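You operate a simulated robot arm through the tools that you are given. There is no shell and no other tool.

You run a simulated two-armed robot. Do the job below in one go: nothing can be reset, and whatever is moved stays where it is left.

JOB
Take the purple tube and leave it on top of the grey rubber foot. Put the gold carb from the top of the beige table on the table under the pipe rack and the red carb on the shelf under the pipe rack. Put one of the hubs from the top of the grey bench on the yellow notebook. Fetch the grey jug and set it on the upper wooden wall shelf. Take the rubber roller from the top of the grey stand and put it on the silver shaft collar there. Close the orange door. Push the top red drawer shut. Do these in any order. Set down upright: carb, grey jug.

Only the result counts: the job must be done as asked and must still hold three seconds after the hand-in. Knocking over, shifting, dropping, spilling or breaking anything else fails it.

ROBOT AND FRAMES
Two 7-joint arms with two-finger parallel grippers on one trunk, on a base that drives. Base frame: it is fixed to the floor where the robot stands at the start and does not move with it; the origin is under the middle of the robot, x ahead of it, y to its left, z up. Readings come in mm, degrees, newtons and seconds.
The left shoulder is at the start at [30, 119, 935], the right one opposite. With the tool pointing down near the work surface each hand reaches from about 280 to 680 mm from the robot's upright axis, wherever it stands, measured 20 degrees to its own side. Places, roughly: carb [-750, -1750, 750]; grey jug (11x8x9 cm) [3400, -2200, 300]; grey rubber foot (7x7x4 cm) [-600, -1600, 800]; hub (6x6x3 cm) [600, -1000, 900]; orange door [3600, -3600, 500]; purple tube [-1000, -2000, 750]; rubber roller (5x5x3 cm) [3600, -2100, 800]; shaft collar (6x6x2 cm) [3600, -2000, 700]; shelf under the pipe rack [1000, -2100, 400]; table under the pipe rack [1000, -2100, 800]; top red drawer [2900, -4500, 700]; upper wooden wall shelf (118x19 cm) [4600, -4880, 1600]; yellow notebook [-2750, -4500, 1000]. Payload 3.43 kg a hand.
The TCP of each hand is the grasp point between the finger pads, 30 mm short of the fingertips. In the tool frame z runs along the fingers and y along their closing line. Largest opening 94 mm; finger width 28, thickness 10; the body of the gripper, 50 by 96 mm, starts 55 mm behind the TCP.
Orientation is that of the tool frame in the base frame, as a unit quaternion [w, x, y, z]. With the fingers straight down and closing along the base's y, the tool's x points along the base's -x, its y along +y and its z along -z.

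CONTROLS
- The arms move only by the tool send_rows. It takes "left_motion", "right_motion" or both (then of equal length, played together; a hand with none holds still); each is a list of rows, each a list of 7 numbers: the shift along the base's x, y, z in mm, then the turn, a rotation vector about the base's x, y, z in degrees, then the closure in counts, from 0 (fully open) to 255 (shut). In form: [[dx, dy, dz, wx, wy, wz, grip], ...]. A call has 1 to 20 rows; each row is the pose to reach, as a shift and turn from the pose commanded when the call began. A row lasts 0.2 s, in which the tool goes at most 50 mm and 8.6 degrees; a call with a longer step from one row to the next is refused whole, and so is a gripper value outside its range. Where a pose cannot be reached the arm comes as near as it can. A force on the tool above 40 N (or 10 N above the force at the start of the call, whichever is more), or a blocked arm, ends the call early, and 0.2 s more pass. The fingers move at their own pace (about 72 mm/s each) and stop on an object; they squeeze with about 44 N. The grip force told is the motor's: it shows also when the fingers shut on nothing. Time passes only in rows, and 0.2 s behind the last, so rows that repeat a pose let the fingers close. The reply holds the time, the measured pose of the TCP, the force on the tool along the base axes, the opening and the grip force, in the units named above and with some noise, with the torque about the TCP (base axes, N m) and any sound that the robot's microphone picked up, and new pictures: "views" is both (left out), scene, wrist or none (wrist: the cameras of the hands that moved).
- Cameras (640 x 400 px; columns grow to the right, rows downward): "scene" is now at [42.4, -13.2, 1632]; the picture's right is [-0.05, -1.00, 0.00], its down [-0.73, 0.04, -0.69] and it looks along [0.69, -0.03, -0.73] (base axes); focal length 257 px, centre (320, 200). "left" rides on the left gripper at [76, -14, -103] in its tool frame; the picture's right is [0.18, 0.98, 0.00], its down [-0.75, 0.14, -0.64] and it looks along [-0.63, 0.12, 0.77] (tool axes); focal length 243 px, centre (320, 200). "right" rides on the right gripper at [76, 14, -102] in its tool frame; the picture's right is [-0.18, 0.98, 0.00], its down [-0.75, -0.14, -0.64] and it looks along [-0.63, -0.12, 0.77] (tool axes); focal length 243 px, centre (320, 200). There is no depth. A picture from a camera that has moved, and an enlarged one, comes with that camera's place and axes in the base frame and with its lens. The place of the scene camera against the robot may be out by one fixed shift of up to 25 mm in any direction.
- slide_trunk(by): slides the trunk up (or, below 0, down) by that many mm; the arms and the scene camera ride with it, the base frame stays. It gives what a move gives, with no picture.
- base_move(legs): drives the robot by 1 to 6 legs, each [ahead, turn to the left] in mm and degrees, along the robot's own axes; the way and the turn of a leg run together, so that a leg with both is an arc; at most 1500 mm and 180 degrees a leg. The arms and the cameras ride along, it lands a little off, and it stops where it bumps. It gives what a move gives, and a new picture of the scene camera.
- aim_head(pan, tilt): turns the head with the scene camera to pan (to the left, within 143 degrees either way) and tilt (down, from -29 to 69), counted from straight ahead of the robot. It gives what a move gives, and a new picture of the scene camera.
- close_up(camera, box): a new picture of the part [left, top, right, bottom] of that camera's present view, enlarged. The clock stands still meanwhile.
- finish_job(): hands the job in; it is judged then, once.

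Nothing tells you exact positions but the pictures and the camera data. Unless the task says otherwise, let go and move clear before handing in.

The tools are called after "Call:" as a command line: name --argument value ..., lists and objects as JSON in quotes. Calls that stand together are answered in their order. send_rows: Moves the arms, as the interface text tells. Its arguments: {"type":"object","properties":{"left_motion":{"type":"array"},"right_motion":{"type":"array"},"views":{"type":"string","enum":["both","scene","wrist","none"]}},"required":[]} The other tools are called the same way: slide_trunk (by) slides the trunk up or down; base_move (legs) drives the base; aim_head (pan, tilt) turns the head that bears the scene camera; close_up (camera, box) takes an enlarged picture of a part of a camera's view; finish_job () hands the job in.

At the start:

```text
time: 0.0
left_tcp_pos: [455.0, 168.1, 1036.2]
left_tool_rot: [0.0, 0.0, 1.0, -0.001]
left_wrist_force: [0.2, -0.1, 0.0]
left_moment: [0.01, 0.02, 0.0]
left_gripper_width: 93.9
left_gripper_force: 0.1
right_tcp_pos: [389.5, -181.2, 1054.3]
right_tool_rot: [0.0, 0.0, 1.0, 0.0]
right_wrist_force: [-0.3, 0.0, -0.1]
right_moment: [0.0, -0.01, 0.02]
right_gripper_width: 94.0
right_gripper_force: 0.2
trunk travel left (down, up): [-200.0, 210.0]
robot x, y, heading: [0.5, -1.7, -0.2]
head pan, tilt: [-2.8, 46.7]
```

scene: 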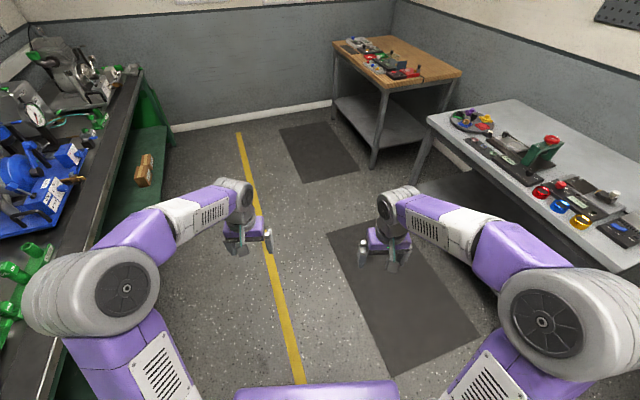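
right: 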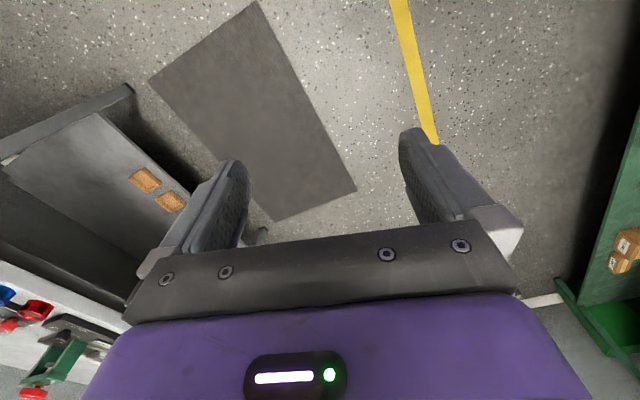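
left: 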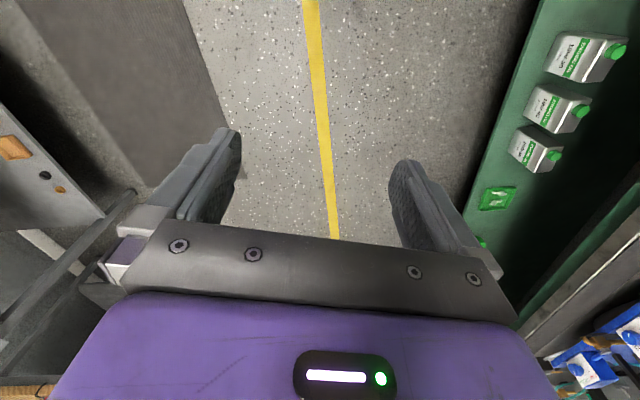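

I see a green workbench to the left, a grey bench to the right with hubs and parts, and a wooden table ahead. I'll look around first to build a map before moving.

Call:
aim_head --pan -50 --tilt 30

Call:
aim_head --pan -110 --tilt 30

Call:
aim_head --pan -143 --tilt 25

Call:
aim_head --pan 0 --tilt 15

```text
time: 1.1
left_tcp_pos: [455.2, 169.9, 1036.3]
left_tool_rot: [0.0, 0.0, 1.0, 0.0]
left_wrist_force: [0.0, -1.0, 0.0]
left_moment: [0.0, 0.02, -0.03]
left_gripper_width: 93.8
left_gripper_force: 0.0
right_tcp_pos: [389.4, -179.8, 1055.4]
right_tool_rot: [-0.001, 0.0, 1.0, 0.0]
right_wrist_force: [0.0, 0.2, -0.6]
right_moment: [-0.04, -0.04, 0.0]
right_gripper_width: 93.8
right_gripper_force: 0.2
trunk travel left (down, up): [-200.0, 210.0]
robot x, y, heading: [2.8, -1.8, -0.1]
head pan, tilt: [-50.0, 30.0]
camera scene: at [20.8, -78.5, 1656.9], right [-0.77, -0.64, 0.0], down [-0.32, 0.38, -0.87], along [0.56, -0.66, -0.5], focal length 257 px, centre (320, 200)
```

scene: 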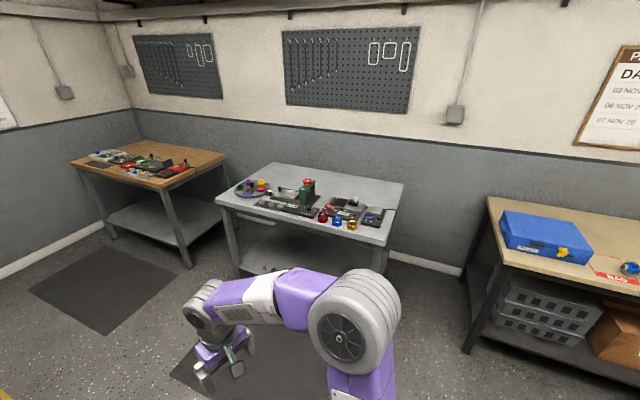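

```text
time: 2.5
left_tcp_pos: [456.2, 169.3, 1036.5]
left_tool_rot: [0.0, 0.0, 1.0, 0.0]
left_wrist_force: [0.1, 0.6, -0.1]
left_moment: [-0.03, -0.01, -0.01]
left_gripper_width: 94.0
left_gripper_force: 0.0
right_tcp_pos: [390.2, -180.6, 1055.4]
right_tool_rot: [0.0, 0.0, 1.0, 0.001]
right_wrist_force: [-0.5, 0.4, 0.3]
right_moment: [0.0, -0.02, -0.02]
right_gripper_width: 94.2
right_gripper_force: 0.0
trunk travel left (down, up): [-200.0, 210.0]
robot x, y, heading: [1.1, -2.1, 0.1]
head pan, tilt: [-110.0, 30.0]
camera scene: at [-68.2, -94.3, 1657.0], right [-0.94, 0.34, 0.0], down [0.17, 0.47, -0.87], along [-0.3, -0.81, -0.5], focal length 257 px, centre (320, 200)
```

scene: 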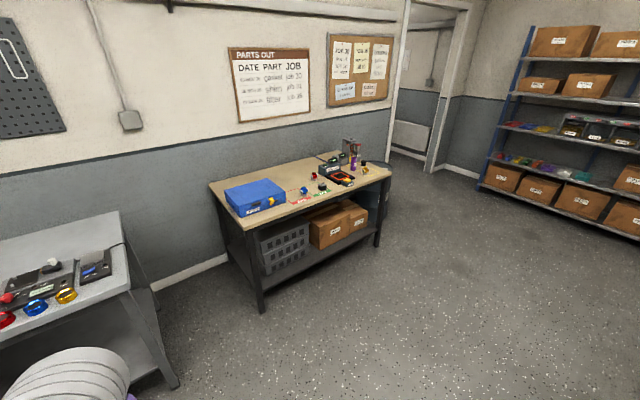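

```text
time: 3.4
left_tcp_pos: [455.9, 168.6, 1035.7]
left_tool_rot: [0.0, 0.0, 1.0, 0.0]
left_wrist_force: [0.1, -0.3, -0.4]
left_moment: [0.0, -0.01, -0.01]
left_gripper_width: 94.1
left_gripper_force: 0.0
right_tcp_pos: [390.1, -180.5, 1056.5]
right_tool_rot: [0.001, 0.0, 1.0, 0.0]
right_wrist_force: [-0.4, 0.6, 0.1]
right_moment: [0.0, -0.04, 0.0]
right_gripper_width: 94.1
right_gripper_force: 0.1
trunk travel left (down, up): [-200.0, 210.0]
robot x, y, heading: [1.1, 0.9, 0.0]
head pan, tilt: [-143.0, 25.0]
camera scene: at [-110.9, -64.8, 1664.9], right [-0.6, 0.8, 0.0], down [0.34, 0.25, -0.91], along [-0.72, -0.55, -0.42], focal length 257 px, centre (320, 200)
```

scene: 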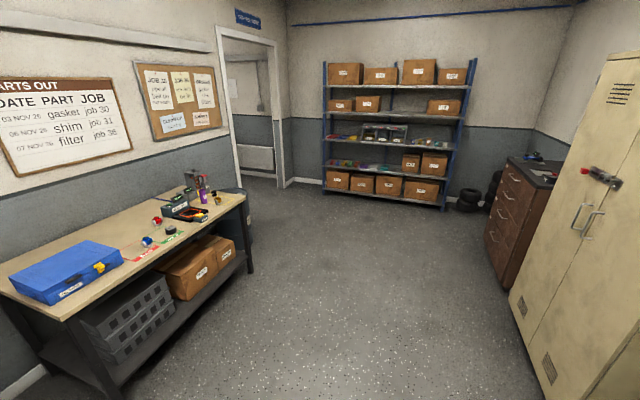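

```text
time: 5.7
left_tcp_pos: [454.3, 168.5, 1035.4]
left_tool_rot: [0.0, 0.0, 1.0, -0.001]
left_wrist_force: [-0.5, 0.3, -0.2]
left_moment: [-0.02, -0.04, 0.02]
left_gripper_width: 93.6
left_gripper_force: 0.1
right_tcp_pos: [389.3, -180.3, 1055.1]
right_tool_rot: [0.0, 0.0, 1.0, 0.0]
right_wrist_force: [0.0, 0.9, 0.1]
right_moment: [0.01, 0.0, 0.02]
right_gripper_width: 94.1
right_gripper_force: 0.0
trunk travel left (down, up): [-200.0, 210.0]
robot x, y, heading: [-0.4, -2.1, 0.2]
head pan, tilt: [0.0, 15.0]
camera scene: at [56.0, -9.4, 1681.2], right [0.0, -1.0, 0.0], down [-0.26, 0.0, -0.97], along [0.97, 0.0, -0.26], focal length 257 px, centre (320, 200)
```

scene: 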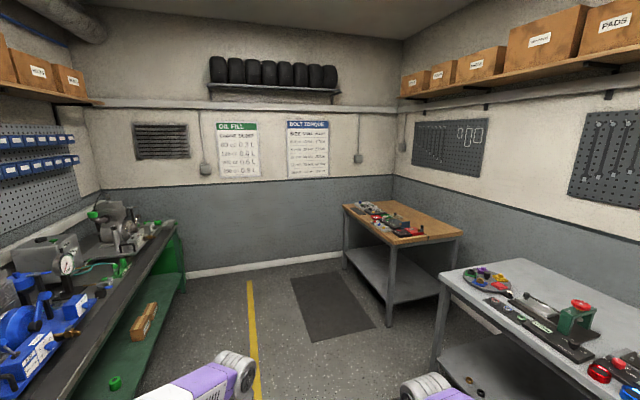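

The room walls are turned about 15° from the base frame; the grey bench, the beige table and a doorway at the right rear are in view. I'll take a closer look at the grey bench and the beige table.

Call:
aim_head --pan -50 --tilt 30

Call:
close_up --camera "scene" --box '[210, 150, 410, 275]'

Call:
aim_head --pan -120 --tilt 30

Call:
close_up --camera "scene" --box '[160, 120, 360, 245]'

```text
time: 6.9
left_tcp_pos: [455.6, 167.9, 1035.6]
left_tool_rot: [0.0, 0.0, 1.0, -0.001]
left_wrist_force: [0.0, -0.2, -0.1]
left_moment: [0.02, 0.0, 0.02]
left_gripper_width: 93.8
left_gripper_force: 0.0
right_tcp_pos: [390.5, -179.7, 1055.2]
right_tool_rot: [0.0, 0.0, 1.0, 0.001]
right_wrist_force: [0.6, 0.3, -0.2]
right_moment: [0.03, 0.01, -0.05]
right_gripper_width: 93.9
right_gripper_force: 0.1
trunk travel left (down, up): [-200.0, 210.0]
robot x, y, heading: [0.4, -1.5, -0.1]
head pan, tilt: [-50.0, 30.0]
camera scene: at [20.8, -78.5, 1657.0], right [-0.77, -0.64, 0.0], down [-0.32, 0.38, -0.87], along [0.56, -0.66, -0.5], focal length 257 px, centre (320, 200)
```

scene: 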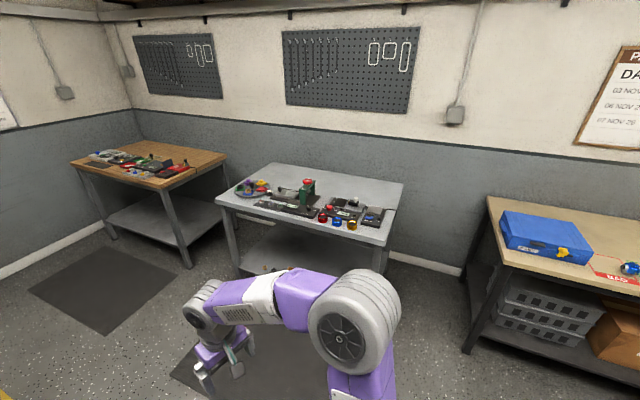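

```text
3.20 times, centred on (310, 212) of scene
camera zoom: at [20.8, -78.5, 1657.0], right [-0.77, -0.64, 0.0], down [-0.32, 0.38, -0.87], along [0.56, -0.66, -0.5], focal length 822 px, centre (352, 160)
```

zoom: 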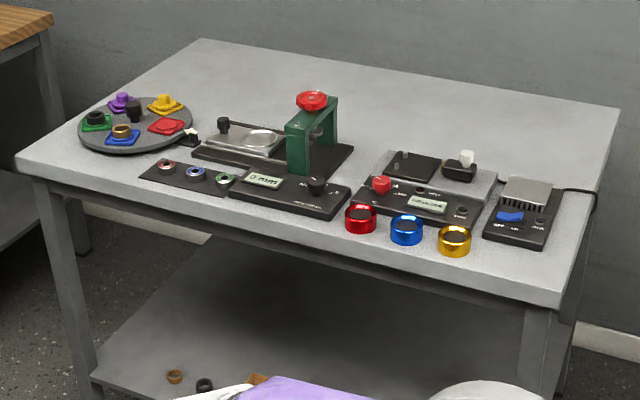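

```text
time: 8.3
left_tcp_pos: [455.6, 167.9, 1036.9]
left_tool_rot: [0.0, 0.0, 1.0, 0.0]
left_wrist_force: [0.2, -0.1, 0.4]
left_moment: [0.03, 0.01, -0.02]
left_gripper_width: 94.2
left_gripper_force: 0.1
right_tcp_pos: [389.7, -180.2, 1054.8]
right_tool_rot: [-0.001, 0.0, 1.0, 0.0]
right_wrist_force: [-0.3, -0.8, 0.1]
right_moment: [0.03, -0.01, 0.01]
right_gripper_width: 94.0
right_gripper_force: 0.1
trunk travel left (down, up): [-200.0, 210.0]
robot x, y, heading: [-0.4, 0.1, 0.1]
head pan, tilt: [-120.0, 30.0]
camera scene: at [-82.5, -87.7, 1657.0], right [-0.87, 0.5, 0.0], down [0.25, 0.43, -0.87], along [-0.43, -0.75, -0.5], focal length 257 px, centre (320, 200)
```

scene: 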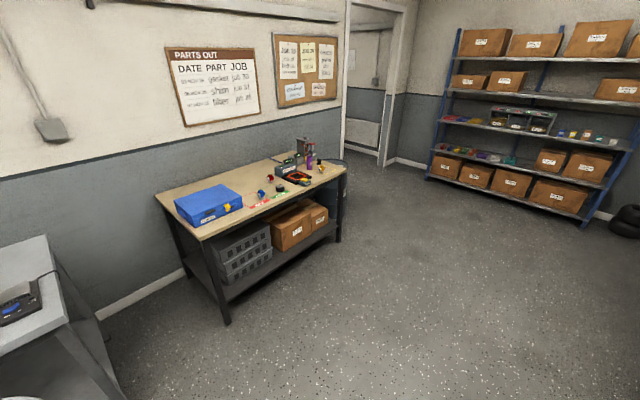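

```text
3.20 times, centred on (260, 182) of scene
camera zoom: at [-82.5, -87.7, 1657.0], right [-0.87, 0.5, 0.0], down [0.25, 0.43, -0.87], along [-0.43, -0.75, -0.5], focal length 822 px, centre (512, 256)
```

zoom: 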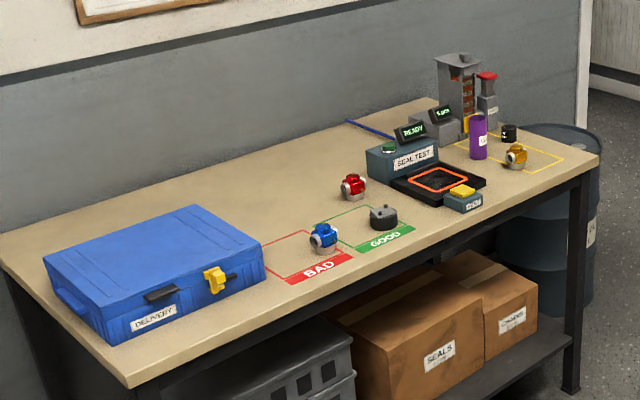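

On the beige table I see the blue box, a red carb, a blue carb on BAD, a dark puck on GOOD (the rubber foot), the purple tube and a gold carb; the hubs are the coloured rings near (600,-1020) on the grey bench. I'll raise the trunk and drive to the bench for a hub.

Call:
slide_trunk --by 150

Call:
base_move --legs '[[0, -39], [830, 0], [0, -36]]'

Call:
aim_head --pan 0 --tilt 50

```text
time: 10.0
left_tcp_pos: [456.2, 169.1, 1186.3]
left_tool_rot: [0.001, 0.001, 1.0, 0.0]
left_wrist_force: [-0.2, 0.3, 0.1]
left_moment: [-0.02, -0.01, -0.03]
left_gripper_width: 93.9
left_gripper_force: 0.0
right_tcp_pos: [389.8, -179.3, 1204.4]
right_tool_rot: [0.0, 0.001, 1.0, 0.0]
right_wrist_force: [-0.1, -0.1, -0.5]
right_moment: [-0.02, -0.02, 0.02]
right_gripper_width: 94.1
right_gripper_force: 0.1
trunk travel left (down, up): [-350.0, 60.0]
robot x, y, heading: [1.3, -2.0, 0.1]
head pan, tilt: [-120.0, 30.0]
```

```text
time: 17.9
left_tcp_pos: [912.4, -919.5, 1186.3]
left_tool_rot: [0.0, 0.611, 0.792, 0.0]
left_wrist_force: [0.1, 0.6, -0.1]
left_moment: [-0.02, -0.03, 0.01]
left_gripper_width: 94.0
left_gripper_force: 0.1
right_tcp_pos: [557.6, -945.2, 1205.1]
right_tool_rot: [0.0, 0.611, 0.792, 0.001]
right_wrist_force: [0.6, 0.9, 0.3]
right_moment: [-0.01, 0.02, 0.0]
right_gripper_width: 94.0
right_gripper_force: 0.0
trunk travel left (down, up): [-350.0, 60.0]
robot x, y, heading: [633.1, -522.1, -75.4]
head pan, tilt: [-120.0, 30.0]
camera scene: at [530.9, -477.9, 1807.0], right [0.26, 0.96, 0.0], down [0.48, -0.13, -0.87], along [-0.84, 0.23, -0.5], focal length 257 px, centre (320, 200)
```

scene: 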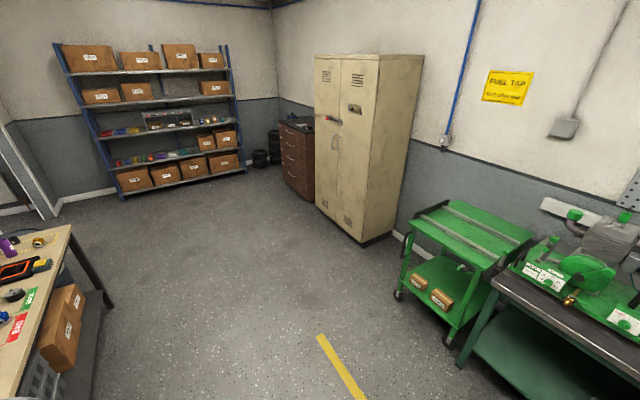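

```text
time: 19.9
left_tcp_pos: [913.0, -918.6, 1184.6]
left_tool_rot: [0.0, 0.611, 0.792, 0.0]
left_wrist_force: [-0.1, 0.1, -0.3]
left_moment: [-0.03, 0.0, -0.01]
left_gripper_width: 94.1
left_gripper_force: 0.1
right_tcp_pos: [557.8, -944.8, 1204.5]
right_tool_rot: [0.0, 0.611, 0.792, 0.0]
right_wrist_force: [0.0, 0.8, 1.4]
right_moment: [-0.02, 0.01, -0.01]
right_gripper_width: 93.9
right_gripper_force: 0.0
trunk travel left (down, up): [-350.0, 60.0]
robot x, y, heading: [633.7, -520.2, -75.2]
head pan, tilt: [0.0, 50.0]
camera scene: at [637.9, -576.2, 1777.4], right [-0.97, -0.25, 0.0], down [-0.19, 0.74, -0.64], along [0.16, -0.62, -0.77], focal length 257 px, centre (320, 200)
```

scene: 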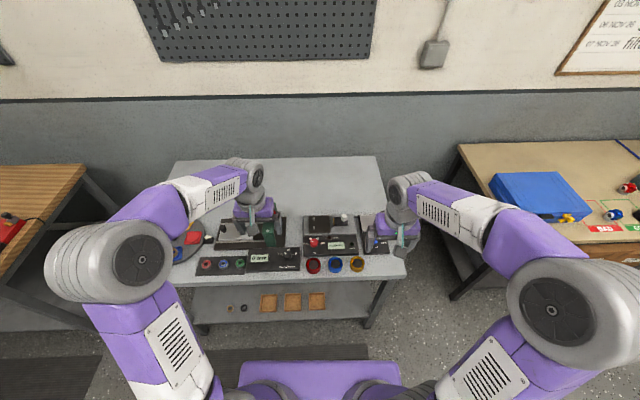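

The robot now stands square to the grey bench with the hubs just ahead. I'll look closely at the front of the bench.

Call:
close_up --camera "scene" --box '[180, 200, 420, 350]'

Call:
close_up --camera "right" --box '[0, 0, 640, 400]'

```text
2.67 times, centred on (300, 275) of scene
camera zoom: at [637.9, -576.2, 1777.4], right [-0.97, -0.25, 0.0], down [-0.19, 0.74, -0.64], along [0.16, -0.62, -0.77], focal length 685 px, centre (373, 0)
```

zoom: 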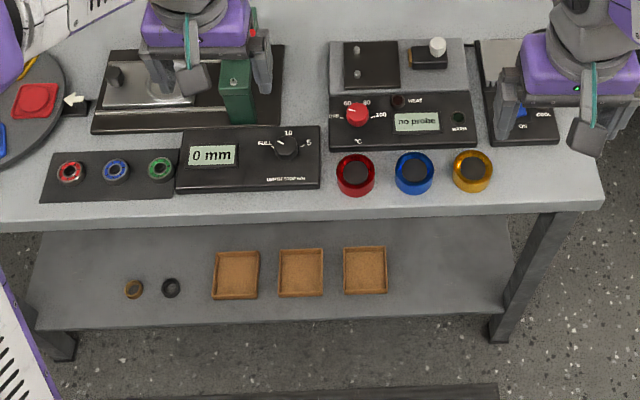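

```text
1.00 times, centred on (320, 200) of right (not enlarged: the box is as wide or as high as the picture)
camera zoom: at [551.7, -868.1, 1307.7], right [1.0, 0.07, 0.0], down [0.05, -0.76, 0.64], along [0.05, -0.64, -0.77], focal length 243 px, centre (320, 200)
```

zoom: 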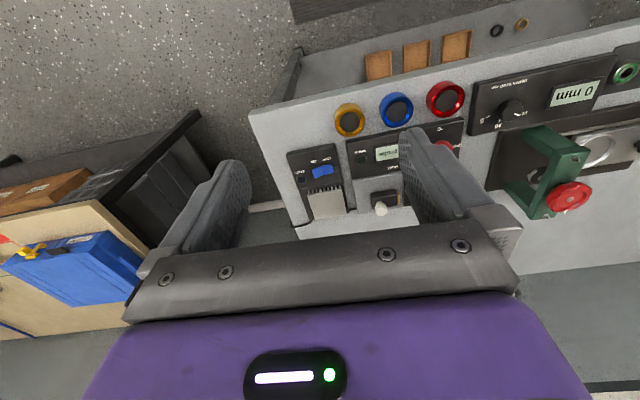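

The gold hub is at about (616,-1032). I'll bring the right hand above it with the fingers partly closed to clear the blue hub.

Call:
send_rows --right_motion '[[12, -17, -40, 0, 0, 0, 20], [24, -35, -80, 0, 0, 0, 38], [36, -53, -120, 0, 0, 0, 38], [48, -70, -160, 0, 0, 0, 38], [58, -87, -200, 0, 0, 0, 38], [58, -87, -200, 0, 0, 0, 38]]' --views "both"

```text
time: 21.4
left_tcp_pos: [912.2, -918.7, 1186.0]
left_tool_rot: [0.0, 0.611, 0.791, 0.0]
left_wrist_force: [0.3, 0.6, -0.3]
left_moment: [-0.04, 0.01, 0.01]
left_gripper_width: 94.0
left_gripper_force: 0.1
right_tcp_pos: [619.8, -1031.1, 1005.5]
right_tool_rot: [0.001, 0.611, 0.792, -0.001]
right_wrist_force: [-1.2, 0.1, 1.0]
right_moment: [-0.01, 0.0, -0.01]
right_gripper_width: 79.8
right_gripper_force: 0.0
trunk travel left (down, up): [-350.0, 60.0]
robot x, y, heading: [633.4, -523.4, -75.2]
head pan, tilt: [0.0, 50.0]
camera scene: at [637.5, -575.1, 1777.5], right [-0.97, -0.25, 0.0], down [-0.19, 0.74, -0.64], along [0.16, -0.62, -0.77], focal length 257 px, centre (320, 200)
camera right: at [612.9, -955.3, 1108.2], right [1.0, 0.07, 0.0], down [0.05, -0.76, 0.64], along [0.05, -0.64, -0.77], focal length 243 px, centre (320, 200)
```

scene: 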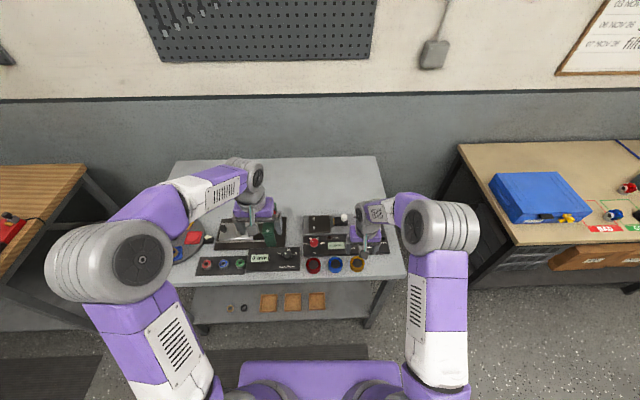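
right: 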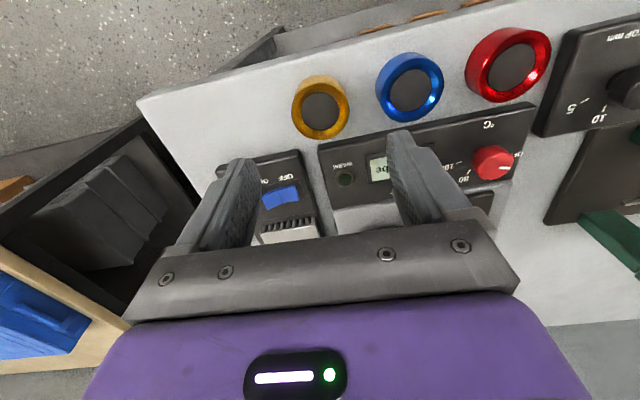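

The gold hub lies almost directly under the hand. I'll go lower and look again to settle its height.

Call:
send_rows --right_motion '[[1, -5, -35, 0, 0, 0, 38], [1, -7, -70, 0, 0, 0, 38], [1, -7, -70, 0, 0, 0, 38]]' --views "wrist"

Call:
close_up --camera "right" --box '[240, 0, 440, 125]'

```text
time: 22.1
left_tcp_pos: [912.9, -917.9, 1185.3]
left_tool_rot: [-0.001, 0.611, 0.792, 0.0]
left_wrist_force: [0.4, 0.0, 0.7]
left_moment: [-0.06, -0.01, 0.01]
left_gripper_width: 93.9
left_gripper_force: 0.2
right_tcp_pos: [618.9, -1039.4, 936.2]
right_tool_rot: [0.0, 0.611, 0.792, 0.0]
right_wrist_force: [0.2, 0.4, -0.5]
right_moment: [0.04, 0.01, -0.02]
right_gripper_width: 79.9
right_gripper_force: 0.1
trunk travel left (down, up): [-350.0, 60.0]
robot x, y, heading: [631.2, -519.3, -75.3]
head pan, tilt: [0.0, 50.0]
camera right: at [612.4, -962.9, 1037.3], right [1.0, 0.07, 0.0], down [0.06, -0.76, 0.64], along [0.05, -0.64, -0.77], focal length 243 px, centre (320, 200)
```

right: 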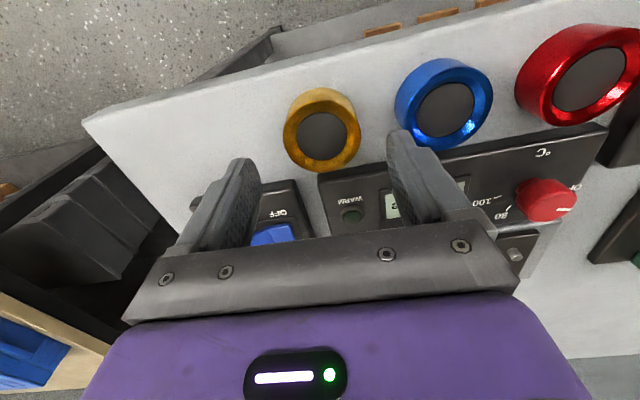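

```text
3.20 times, centred on (340, 62) of right
camera zoom: at [612.4, -962.9, 1037.3], right [1.0, 0.07, 0.0], down [0.06, -0.76, 0.64], along [0.05, -0.64, -0.77], focal length 776 px, centre (256, 640)
```

zoom: 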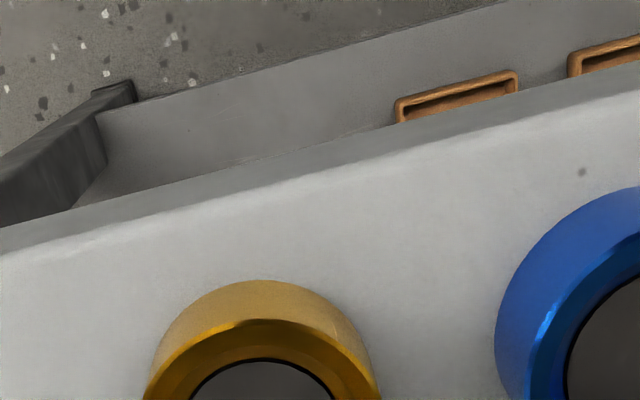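

The hub is centred between the fingers and about 5 mm further ahead. I'll step down while watching force.

Call:
send_rows --right_motion '[[1, -5, -20, 0, 0, 0, 38], [1, -5, -35, 0, 0, 0, 38], [1, -5, -35, 0, 0, 0, 38]]' --views "wrist"

Call:
close_up --camera "scene" --box '[300, 200, 420, 275]'

```text
time: 22.9
left_tcp_pos: [911.6, -918.5, 1185.2]
left_tool_rot: [0.0, 0.611, 0.792, 0.0]
left_wrist_force: [-0.1, 0.6, 0.0]
left_moment: [-0.01, 0.01, 0.02]
left_gripper_width: 93.7
left_gripper_force: 0.1
right_tcp_pos: [618.5, -1043.0, 898.4]
right_tool_rot: [0.001, 0.61, 0.792, 0.0]
right_wrist_force: [0.2, 0.8, -0.3]
right_moment: [-0.02, 0.01, -0.04]
right_gripper_width: 79.9
right_gripper_force: 0.0
trunk travel left (down, up): [-350.0, 60.0]
robot x, y, heading: [635.8, -524.1, -75.2]
head pan, tilt: [0.0, 50.0]
camera right: at [611.9, -967.2, 1001.7], right [1.0, 0.07, 0.0], down [0.05, -0.76, 0.64], along [0.05, -0.64, -0.77], focal length 243 px, centre (320, 200)
```

right: 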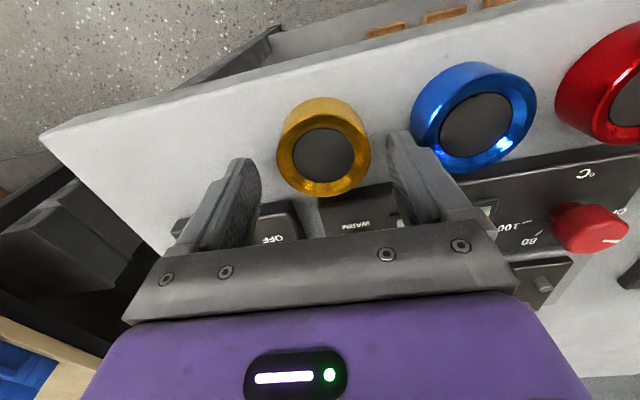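

```text
5.33 times, centred on (360, 238) of scene
camera zoom: at [638.0, -576.1, 1777.5], right [-0.97, -0.25, 0.0], down [-0.19, 0.74, -0.64], along [0.16, -0.62, -0.77], focal length 1369 px, centre (107, 0)
```

zoom: 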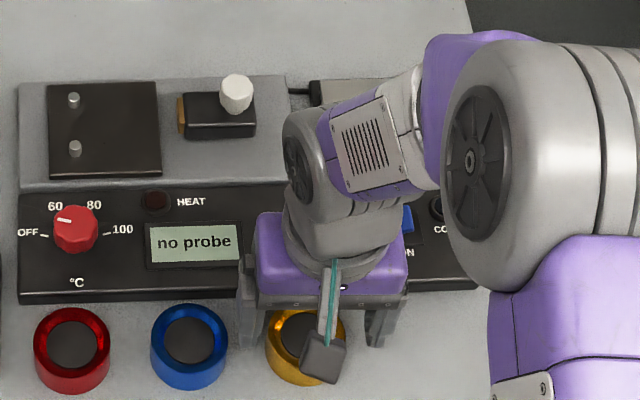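

Hub top is at roughly z 860–880. I'll keep descending in small steps until fingertips are just above the bench.

Call:
send_rows --right_motion '[[0, 3, -12, 0, 0, 0, 38], [0, 3, -22, 0, 0, 0, 38], [0, 3, -22, 0, 0, 0, 38]]' --views "wrist"

```text
time: 23.8
left_tcp_pos: [912.3, -917.6, 1186.0]
left_tool_rot: [0.001, 0.611, 0.792, 0.0]
left_wrist_force: [0.7, 0.3, -0.1]
left_moment: [0.02, 0.03, -0.02]
left_gripper_width: 94.2
left_gripper_force: 0.0
right_tcp_pos: [617.9, -1039.7, 880.2]
right_tool_rot: [0.001, 0.611, 0.792, -0.001]
right_wrist_force: [-2.3, 2.0, 18.9]
right_moment: [0.37, -0.08, 0.14]
right_gripper_width: 80.3
right_gripper_force: 0.1
trunk travel left (down, up): [-350.0, 60.0]
robot x, y, heading: [632.8, -519.6, -75.3]
head pan, tilt: [0.0, 50.0]
camera right: at [612.3, -963.5, 982.3], right [1.0, 0.07, 0.0], down [0.05, -0.76, 0.64], along [0.05, -0.64, -0.76], focal length 243 px, centre (320, 200)
```

right: 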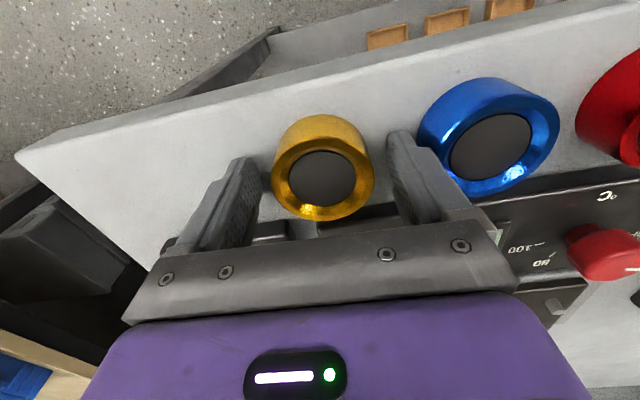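

Contact came at fingertip height of about z 850. I'll check closely whether the tips rest on the bench or on the instrument edge.

Call:
close_up --camera "right" --box '[180, 90, 480, 278]'

Call:
close_up --camera "left" --box '[0, 0, 640, 400]'

```text
2.13 times, centred on (330, 184) of right
camera zoom: at [612.3, -963.5, 982.3], right [1.0, 0.07, 0.0], down [0.05, -0.76, 0.64], along [0.05, -0.64, -0.76], focal length 516 px, centre (299, 234)
```

zoom: 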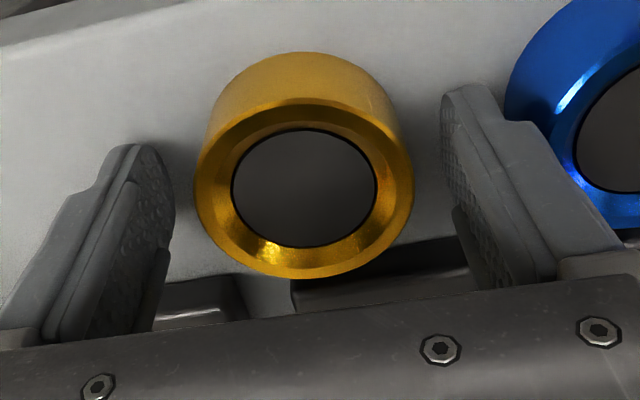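

```text
1.00 times, centred on (320, 200) of left (not enlarged: the box is as wide or as high as the picture)
camera zoom: at [879.5, -846.6, 1289.8], right [0.9, 0.43, 0.0], down [0.33, -0.69, 0.64], along [0.27, -0.58, -0.77], focal length 243 px, centre (320, 200)
```

zoom: 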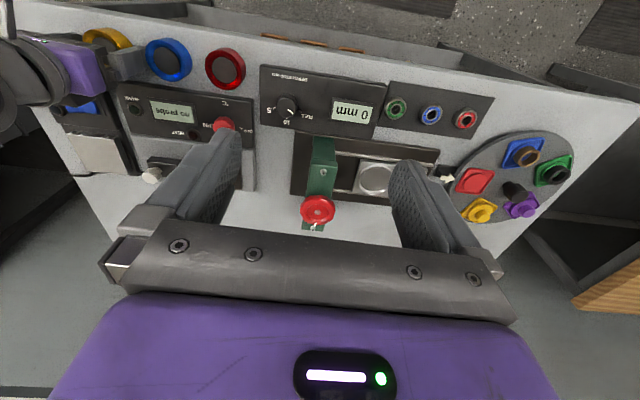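

The tips are on the bench itself (bench top z≈850, hub about 55 mm wide and 27 mm tall, centred). I'll lift a few millimetres and close on it.

Call:
send_rows --right_motion '[[2, 0, 5, 0, 0, 0, 38], [2, 0, 5, 0, 0, 0, 120], [2, 0, 5, 0, 0, 0, 255], [2, 0, 5, 0, 0, 0, 255], [2, 0, 5, 0, 0, 0, 255]]' --views "wrist"

```text
time: 24.9
left_tcp_pos: [912.3, -919.3, 1184.8]
left_tool_rot: [0.0, 0.611, 0.791, 0.001]
left_wrist_force: [0.2, 0.9, -0.7]
left_moment: [-0.01, -0.01, 0.01]
left_gripper_width: 94.0
left_gripper_force: 0.0
right_tcp_pos: [620.2, -1040.4, 882.9]
right_tool_rot: [-0.001, 0.611, 0.792, 0.0]
right_wrist_force: [0.2, 0.4, -0.7]
right_moment: [0.02, 0.0, 0.0]
right_gripper_width: 53.3
right_gripper_force: 43.3
trunk travel left (down, up): [-350.0, 60.0]
robot x, y, heading: [633.1, -520.7, -75.3]
head pan, tilt: [0.0, 50.0]
camera right: at [614.1, -964.1, 985.6], right [1.0, 0.07, 0.0], down [0.06, -0.76, 0.64], along [0.05, -0.64, -0.77], focal length 243 px, centre (320, 200)
```

right: 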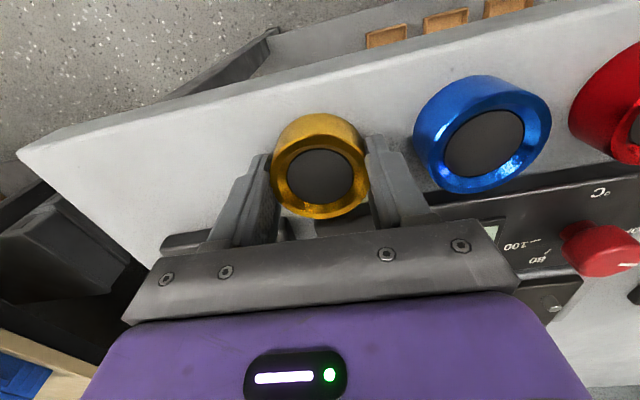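

The gold hub is gripped (53 mm). I'll lift it, back away from the bench, and drive toward the beige table.

Call:
send_rows --right_motion '[[0, 0, 30, 0, 0, 0, 255], [0, 0, 75, 0, 0, 0, 255], [0, 0, 120, 0, 0, 0, 255], [0, 0, 165, 0, 0, 0, 255], [-10, 20, 210, 0, 0, 0, 255], [-20, 40, 250, 0, 0, 0, 255], [-30, 60, 290, 0, 0, 0, 255], [-50, 85, 320, 0, 0, 0, 255]]' --views "wrist"

Call:
base_move --legs '[[-300, 0], [0, -73], [1500, 0], [400, 0], [0, 73]]'

```text
refused: row 5 steps farther than a row can; nothing moved
```

```text
time: 42.5
left_tcp_pos: [-826.4, -1620.3, 1185.7]
left_tool_rot: [0.0, 0.63, 0.776, 0.001]
left_wrist_force: [0.6, 0.2, 0.1]
left_moment: [0.01, -0.01, 0.0]
left_gripper_width: 94.1
left_gripper_force: 0.0
right_tcp_pos: [-1124.0, -1727.6, 883.8]
right_tool_rot: [0.001, 0.629, 0.777, 0.0]
right_wrist_force: [0.0, -0.9, -1.3]
right_moment: [-0.04, 0.03, 0.01]
right_gripper_width: 53.0
right_gripper_force: 43.6
trunk travel left (down, up): [-350.0, 60.0]
robot x, y, heading: [-1084.4, -1209.3, -78.1]
head pan, tilt: [0.0, 50.0]
camera scene: at [-1083.7, -1264.7, 1777.4], right [-0.98, -0.21, 0.0], down [-0.16, 0.75, -0.64], along [0.13, -0.63, -0.77], focal length 257 px, centre (320, 200)
```

scene: 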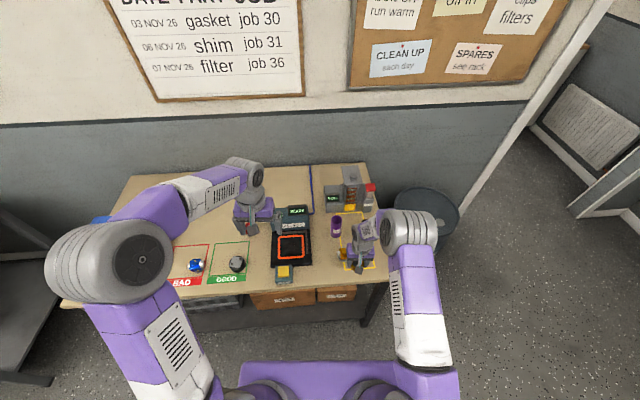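

The lift was refused but the drive still ran, so the hub slid straight back off the bench at low height; it is still held at 53 mm. I'll raise the hand now and check that nothing on the grey bench was disturbed.

Call:
send_rows --right_motion '[[0, 0, 40, 0, 0, 0, 255], [0, 0, 80, 0, 0, 0, 255], [0, 0, 120, 0, 0, 0, 255], [0, 0, 160, 0, 0, 0, 255], [0, 0, 200, 0, 0, 0, 255], [0, 0, 240, 0, 0, 0, 255], [0, 20, 270, 0, 0, 0, 255], [0, 40, 300, 0, 0, 0, 255]]' --views "both"

Call:
aim_head --pan 78 --tilt 20

```text
time: 44.3
left_tcp_pos: [-826.7, -1620.4, 1186.4]
left_tool_rot: [-0.001, 0.63, 0.777, 0.0]
left_wrist_force: [-1.0, 0.5, -0.1]
left_moment: [0.01, -0.02, -0.01]
left_gripper_width: 94.0
left_gripper_force: 0.0
right_tcp_pos: [-1123.3, -1685.1, 1183.8]
right_tool_rot: [0.001, 0.629, 0.777, 0.0]
right_wrist_force: [-0.2, 0.6, -1.5]
right_moment: [-0.02, -0.02, -0.01]
right_gripper_width: 53.0
right_gripper_force: 44.3
trunk travel left (down, up): [-350.0, 60.0]
robot x, y, heading: [-1088.7, -1210.4, -78.0]
head pan, tilt: [0.0, 50.0]
camera scene: at [-1084.2, -1263.5, 1777.5], right [-0.98, -0.21, 0.0], down [-0.16, 0.75, -0.64], along [0.13, -0.63, -0.77], focal length 257 px, centre (320, 200)
camera right: at [-1127.5, -1608.8, 1285.9], right [1.0, 0.02, 0.0], down [0.02, -0.77, 0.64], along [0.02, -0.64, -0.77], focal length 243 px, centre (320, 200)
```

scene: 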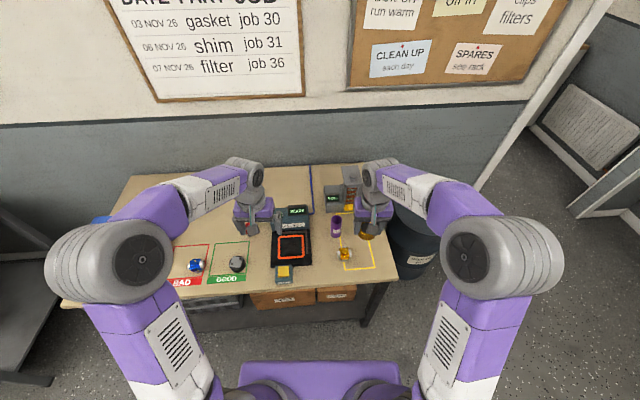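
right: 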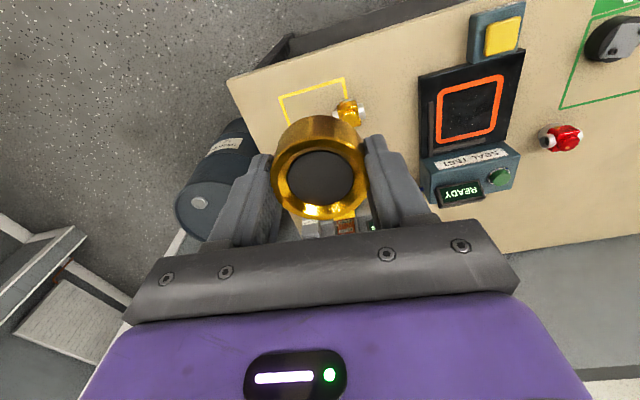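

```text
time: 45.8
left_tcp_pos: [-826.5, -1619.2, 1186.4]
left_tool_rot: [0.0, 0.63, 0.777, 0.001]
left_wrist_force: [-0.6, 0.4, -0.7]
left_moment: [0.01, 0.02, -0.02]
left_gripper_width: 94.0
left_gripper_force: 0.2
right_tcp_pos: [-1125.7, -1686.5, 1182.1]
right_tool_rot: [0.0, 0.629, 0.777, -0.001]
right_wrist_force: [-0.8, 1.0, -1.0]
right_moment: [0.03, -0.06, -0.03]
right_gripper_width: 53.0
right_gripper_force: 44.0
trunk travel left (down, up): [-350.0, 60.0]
robot x, y, heading: [-1089.2, -1207.6, -78.2]
head pan, tilt: [78.0, 20.0]
camera scene: at [-1006.8, -1189.5, 1823.0], right [0.0, -1.0, 0.0], down [-0.34, 0.0, -0.94], along [0.94, 0.0, -0.34], focal length 257 px, centre (320, 200)
```

scene: 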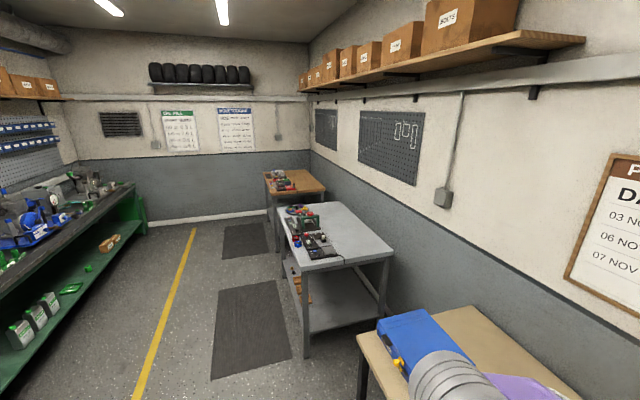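

Call:
close_up --camera "scene" --box '[260, 190, 400, 278]'

Call:
aim_head --pan 0 --tilt 50

Call:
close_up --camera "scene" --box '[160, 170, 400, 320]'

```text
4.55 times, centred on (330, 234) of scene
camera zoom: at [-1006.8, -1189.5, 1823.0], right [0.0, -1.0, 0.0], down [-0.34, 0.0, -0.94], along [0.94, 0.0, -0.34], focal length 1167 px, centre (274, 46)
```

zoom: 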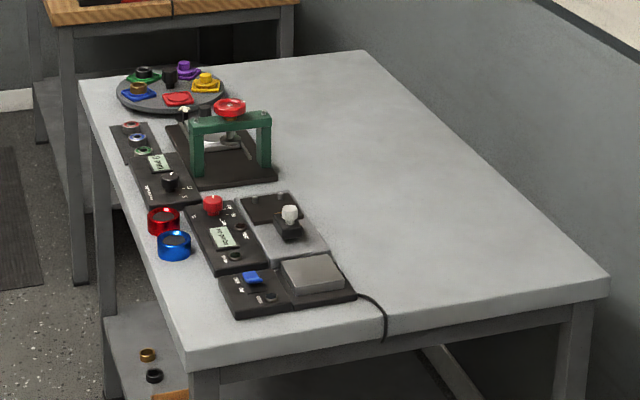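

```text
time: 47.3
left_tcp_pos: [-826.4, -1620.4, 1185.8]
left_tool_rot: [0.0, 0.629, 0.778, 0.0]
left_wrist_force: [0.0, -0.1, 0.2]
left_moment: [0.02, -0.03, 0.01]
left_gripper_width: 94.3
left_gripper_force: 0.1
right_tcp_pos: [-1124.2, -1686.4, 1183.7]
right_tool_rot: [0.0, 0.629, 0.777, -0.001]
right_wrist_force: [-0.8, -0.7, -1.3]
right_moment: [-0.01, -0.04, 0.02]
right_gripper_width: 53.0
right_gripper_force: 44.2
trunk travel left (down, up): [-350.0, 60.0]
robot x, y, heading: [-1084.7, -1211.0, -78.0]
head pan, tilt: [0.0, 50.0]
camera scene: at [-1083.8, -1264.7, 1777.5], right [-0.98, -0.21, 0.0], down [-0.16, 0.75, -0.64], along [0.13, -0.63, -0.77], focal length 257 px, centre (320, 200)
```

scene: 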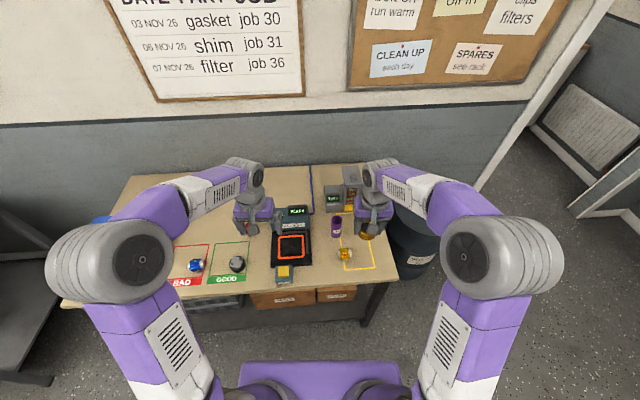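

```text
2.67 times, centred on (280, 245) of scene
camera zoom: at [-1083.8, -1264.7, 1777.5], right [-0.98, -0.21, 0.0], down [-0.16, 0.75, -0.64], along [0.13, -0.63, -0.77], focal length 685 px, centre (427, 80)
```

zoom: 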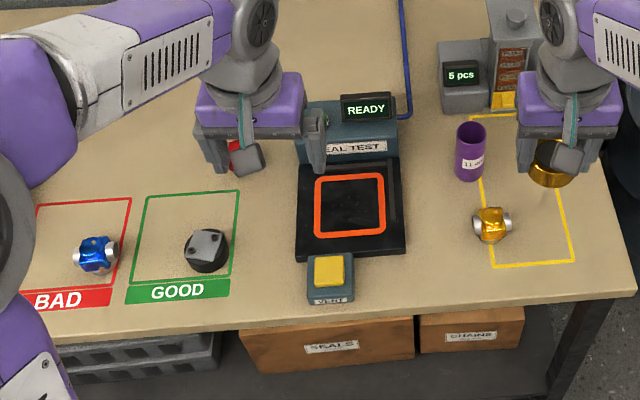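

The bench items are undisturbed. Now I'll look at the puck, the tube and the carbs more closely.

Call:
close_up --camera "scene" --box '[170, 230, 270, 292]'

Call:
close_up --camera "scene" --box '[310, 200, 410, 262]'

Call:
close_up --camera "left" --box '[0, 0, 640, 400]'

```text
6.40 times, centred on (220, 261) of scene
camera zoom: at [-1083.8, -1264.7, 1777.5], right [-0.98, -0.21, 0.0], down [-0.16, 0.75, -0.64], along [0.13, -0.63, -0.77], focal length 1643 px, centre (960, -190)
```

zoom: 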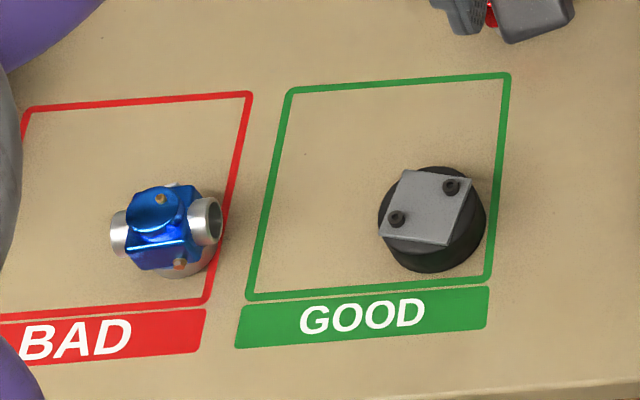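

```text
6.40 times, centred on (360, 231) of scene
camera zoom: at [-1083.8, -1264.7, 1777.5], right [-0.98, -0.21, 0.0], down [-0.16, 0.75, -0.64], along [0.13, -0.63, -0.77], focal length 1643 px, centre (64, 2)
```

zoom: 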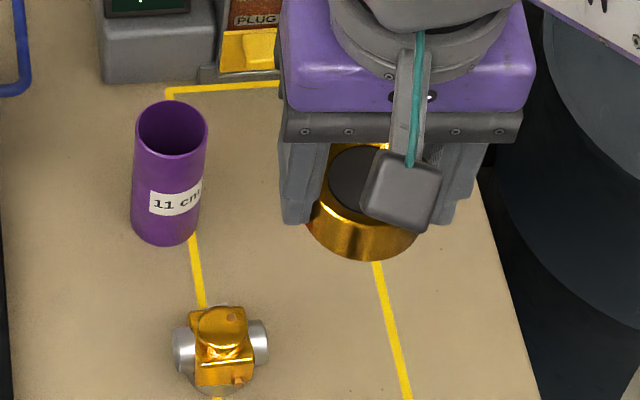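

```text
1.00 times, centred on (320, 200) of left (not enlarged: the box is as wide or as high as the picture)
camera zoom: at [-855.9, -1547.4, 1289.1], right [0.92, 0.38, 0.0], down [0.29, -0.71, 0.64], along [0.25, -0.59, -0.77], focal length 243 px, centre (320, 200)
```

zoom: 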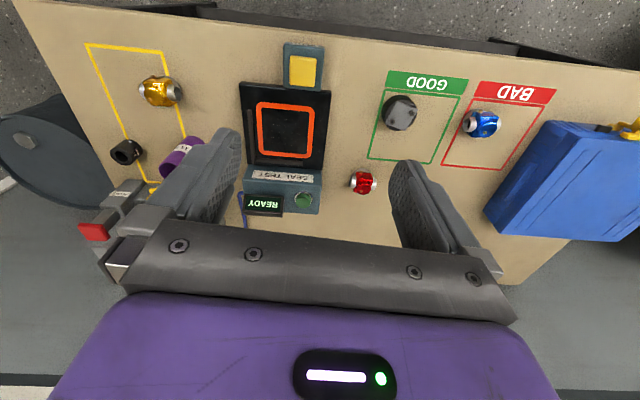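

The foot is a black rubber puck with a grey bolted plate at about (-645,-1658); the tube stands at about (-1024,-1911), too far from here. I'll look down at the robot's base to see how much closer I may drive.

Call:
aim_head --pan 0 --tilt 69

Call:
aim_head --pan -40 --tilt 60

```text
time: 48.1
left_tcp_pos: [-827.1, -1619.6, 1185.8]
left_tool_rot: [0.0, 0.63, 0.777, -0.001]
left_wrist_force: [0.0, 0.3, 0.2]
left_moment: [-0.01, 0.0, -0.01]
left_gripper_width: 93.8
left_gripper_force: 0.1
right_tcp_pos: [-1125.1, -1687.0, 1182.9]
right_tool_rot: [0.0, 0.629, 0.777, 0.0]
right_wrist_force: [0.8, -0.1, -0.3]
right_moment: [-0.03, 0.01, 0.02]
right_gripper_width: 52.8
right_gripper_force: 44.2
trunk travel left (down, up): [-350.0, 60.0]
robot x, y, heading: [-1084.0, -1212.1, -78.1]
head pan, tilt: [0.0, 68.8]
camera scene: at [-1088.3, -1244.1, 1755.5], right [-0.98, -0.21, 0.0], down [-0.19, 0.91, -0.36], along [0.08, -0.36, -0.93], focal length 257 px, centre (320, 200)
```

scene: 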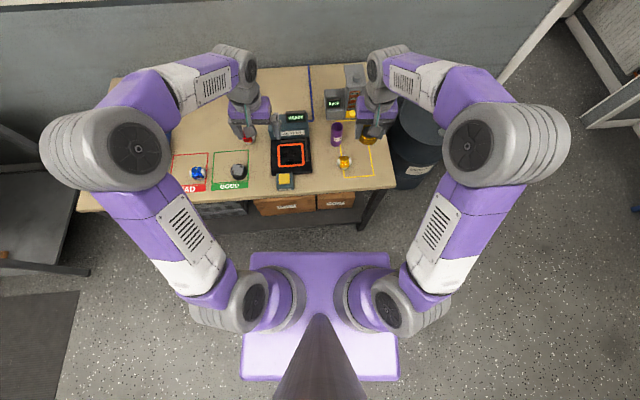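

```text
time: 49.2
left_tcp_pos: [-827.5, -1619.8, 1185.1]
left_tool_rot: [0.0, 0.63, 0.777, 0.0]
left_wrist_force: [-0.5, -1.1, -0.3]
left_moment: [0.04, 0.0, 0.01]
left_gripper_width: 94.0
left_gripper_force: 0.1
right_tcp_pos: [-1124.8, -1686.6, 1182.6]
right_tool_rot: [0.0, 0.63, 0.777, 0.0]
right_wrist_force: [-1.1, 0.1, -1.4]
right_moment: [0.01, 0.01, -0.01]
right_gripper_width: 52.8
right_gripper_force: 44.2
trunk travel left (down, up): [-350.0, 60.0]
robot x, y, heading: [-1090.7, -1206.6, -78.1]
head pan, tilt: [-40.0, 60.0]
camera scene: at [-1131.1, -1248.3, 1764.9], right [-0.88, 0.47, 0.0], down [0.41, 0.77, -0.5], along [-0.23, -0.44, -0.87], focal length 257 px, centre (320, 200)
```

scene: 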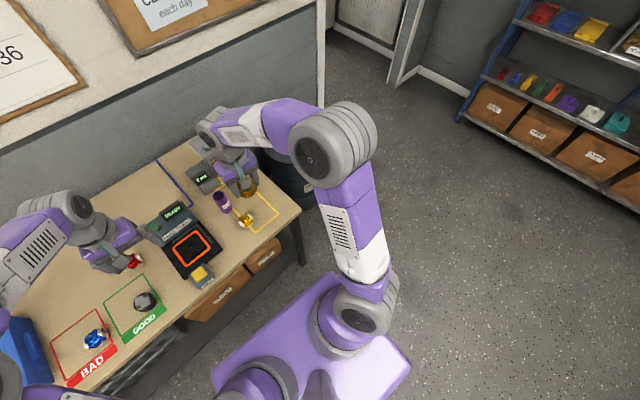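

The trunk front is about 270 mm ahead of the axis at most, and the table edge is about 440 mm away, so I can move 110 mm closer with a slight right turn.

Call:
base_move --legs '[[110, 0], [0, -8]]'

Call:
aim_head --pan 10 --tilt 55

```text
time: 51.0
left_tcp_pos: [-864.4, -1761.2, 1185.2]
left_tool_rot: [0.0, 0.683, 0.73, -0.001]
left_wrist_force: [-0.4, -0.3, 0.2]
left_moment: [0.01, -0.01, 0.02]
left_gripper_width: 93.9
left_gripper_force: 0.0
right_tcp_pos: [-1170.6, -1782.5, 1182.1]
right_tool_rot: [0.0, 0.682, 0.731, 0.0]
right_wrist_force: [-0.4, -0.6, 0.0]
right_moment: [0.01, 0.03, 0.02]
right_gripper_width: 52.8
right_gripper_force: 43.8
trunk travel left (down, up): [-350.0, 60.0]
robot x, y, heading: [-1063.7, -1315.1, -86.2]
head pan, tilt: [-40.0, 60.0]
camera scene: at [-1112.9, -1350.3, 1764.8], right [-0.81, 0.59, 0.0], down [0.51, 0.7, -0.5], along [-0.29, -0.4, -0.87], focal length 257 px, centre (320, 200)
```

scene: 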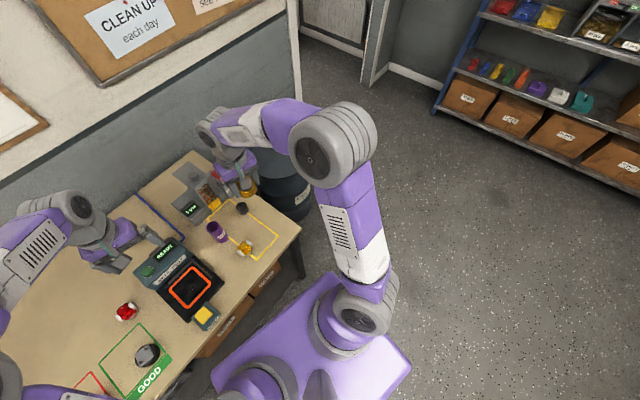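

```text
time: 52.2
left_tcp_pos: [-865.0, -1760.0, 1185.9]
left_tool_rot: [0.0, 0.682, 0.731, -0.001]
left_wrist_force: [0.6, -0.2, 0.2]
left_moment: [-0.02, -0.03, -0.01]
left_gripper_width: 94.1
left_gripper_force: 0.1
right_tcp_pos: [-1169.1, -1782.5, 1182.0]
right_tool_rot: [0.0, 0.683, 0.73, 0.0]
right_wrist_force: [0.0, 0.4, -1.7]
right_moment: [-0.02, -0.03, 0.0]
right_gripper_width: 53.1
right_gripper_force: 43.5
trunk travel left (down, up): [-350.0, 60.0]
robot x, y, heading: [-1064.6, -1316.8, -86.2]
head pan, tilt: [10.0, 55.0]
camera scene: at [-1056.0, -1365.3, 1770.9], right [-0.97, -0.24, 0.0], down [-0.2, 0.8, -0.57], along [0.14, -0.56, -0.82], focal length 257 px, centre (320, 200)
```

scene: 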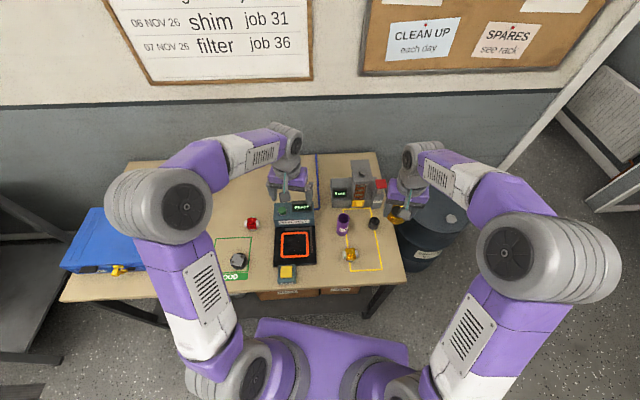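

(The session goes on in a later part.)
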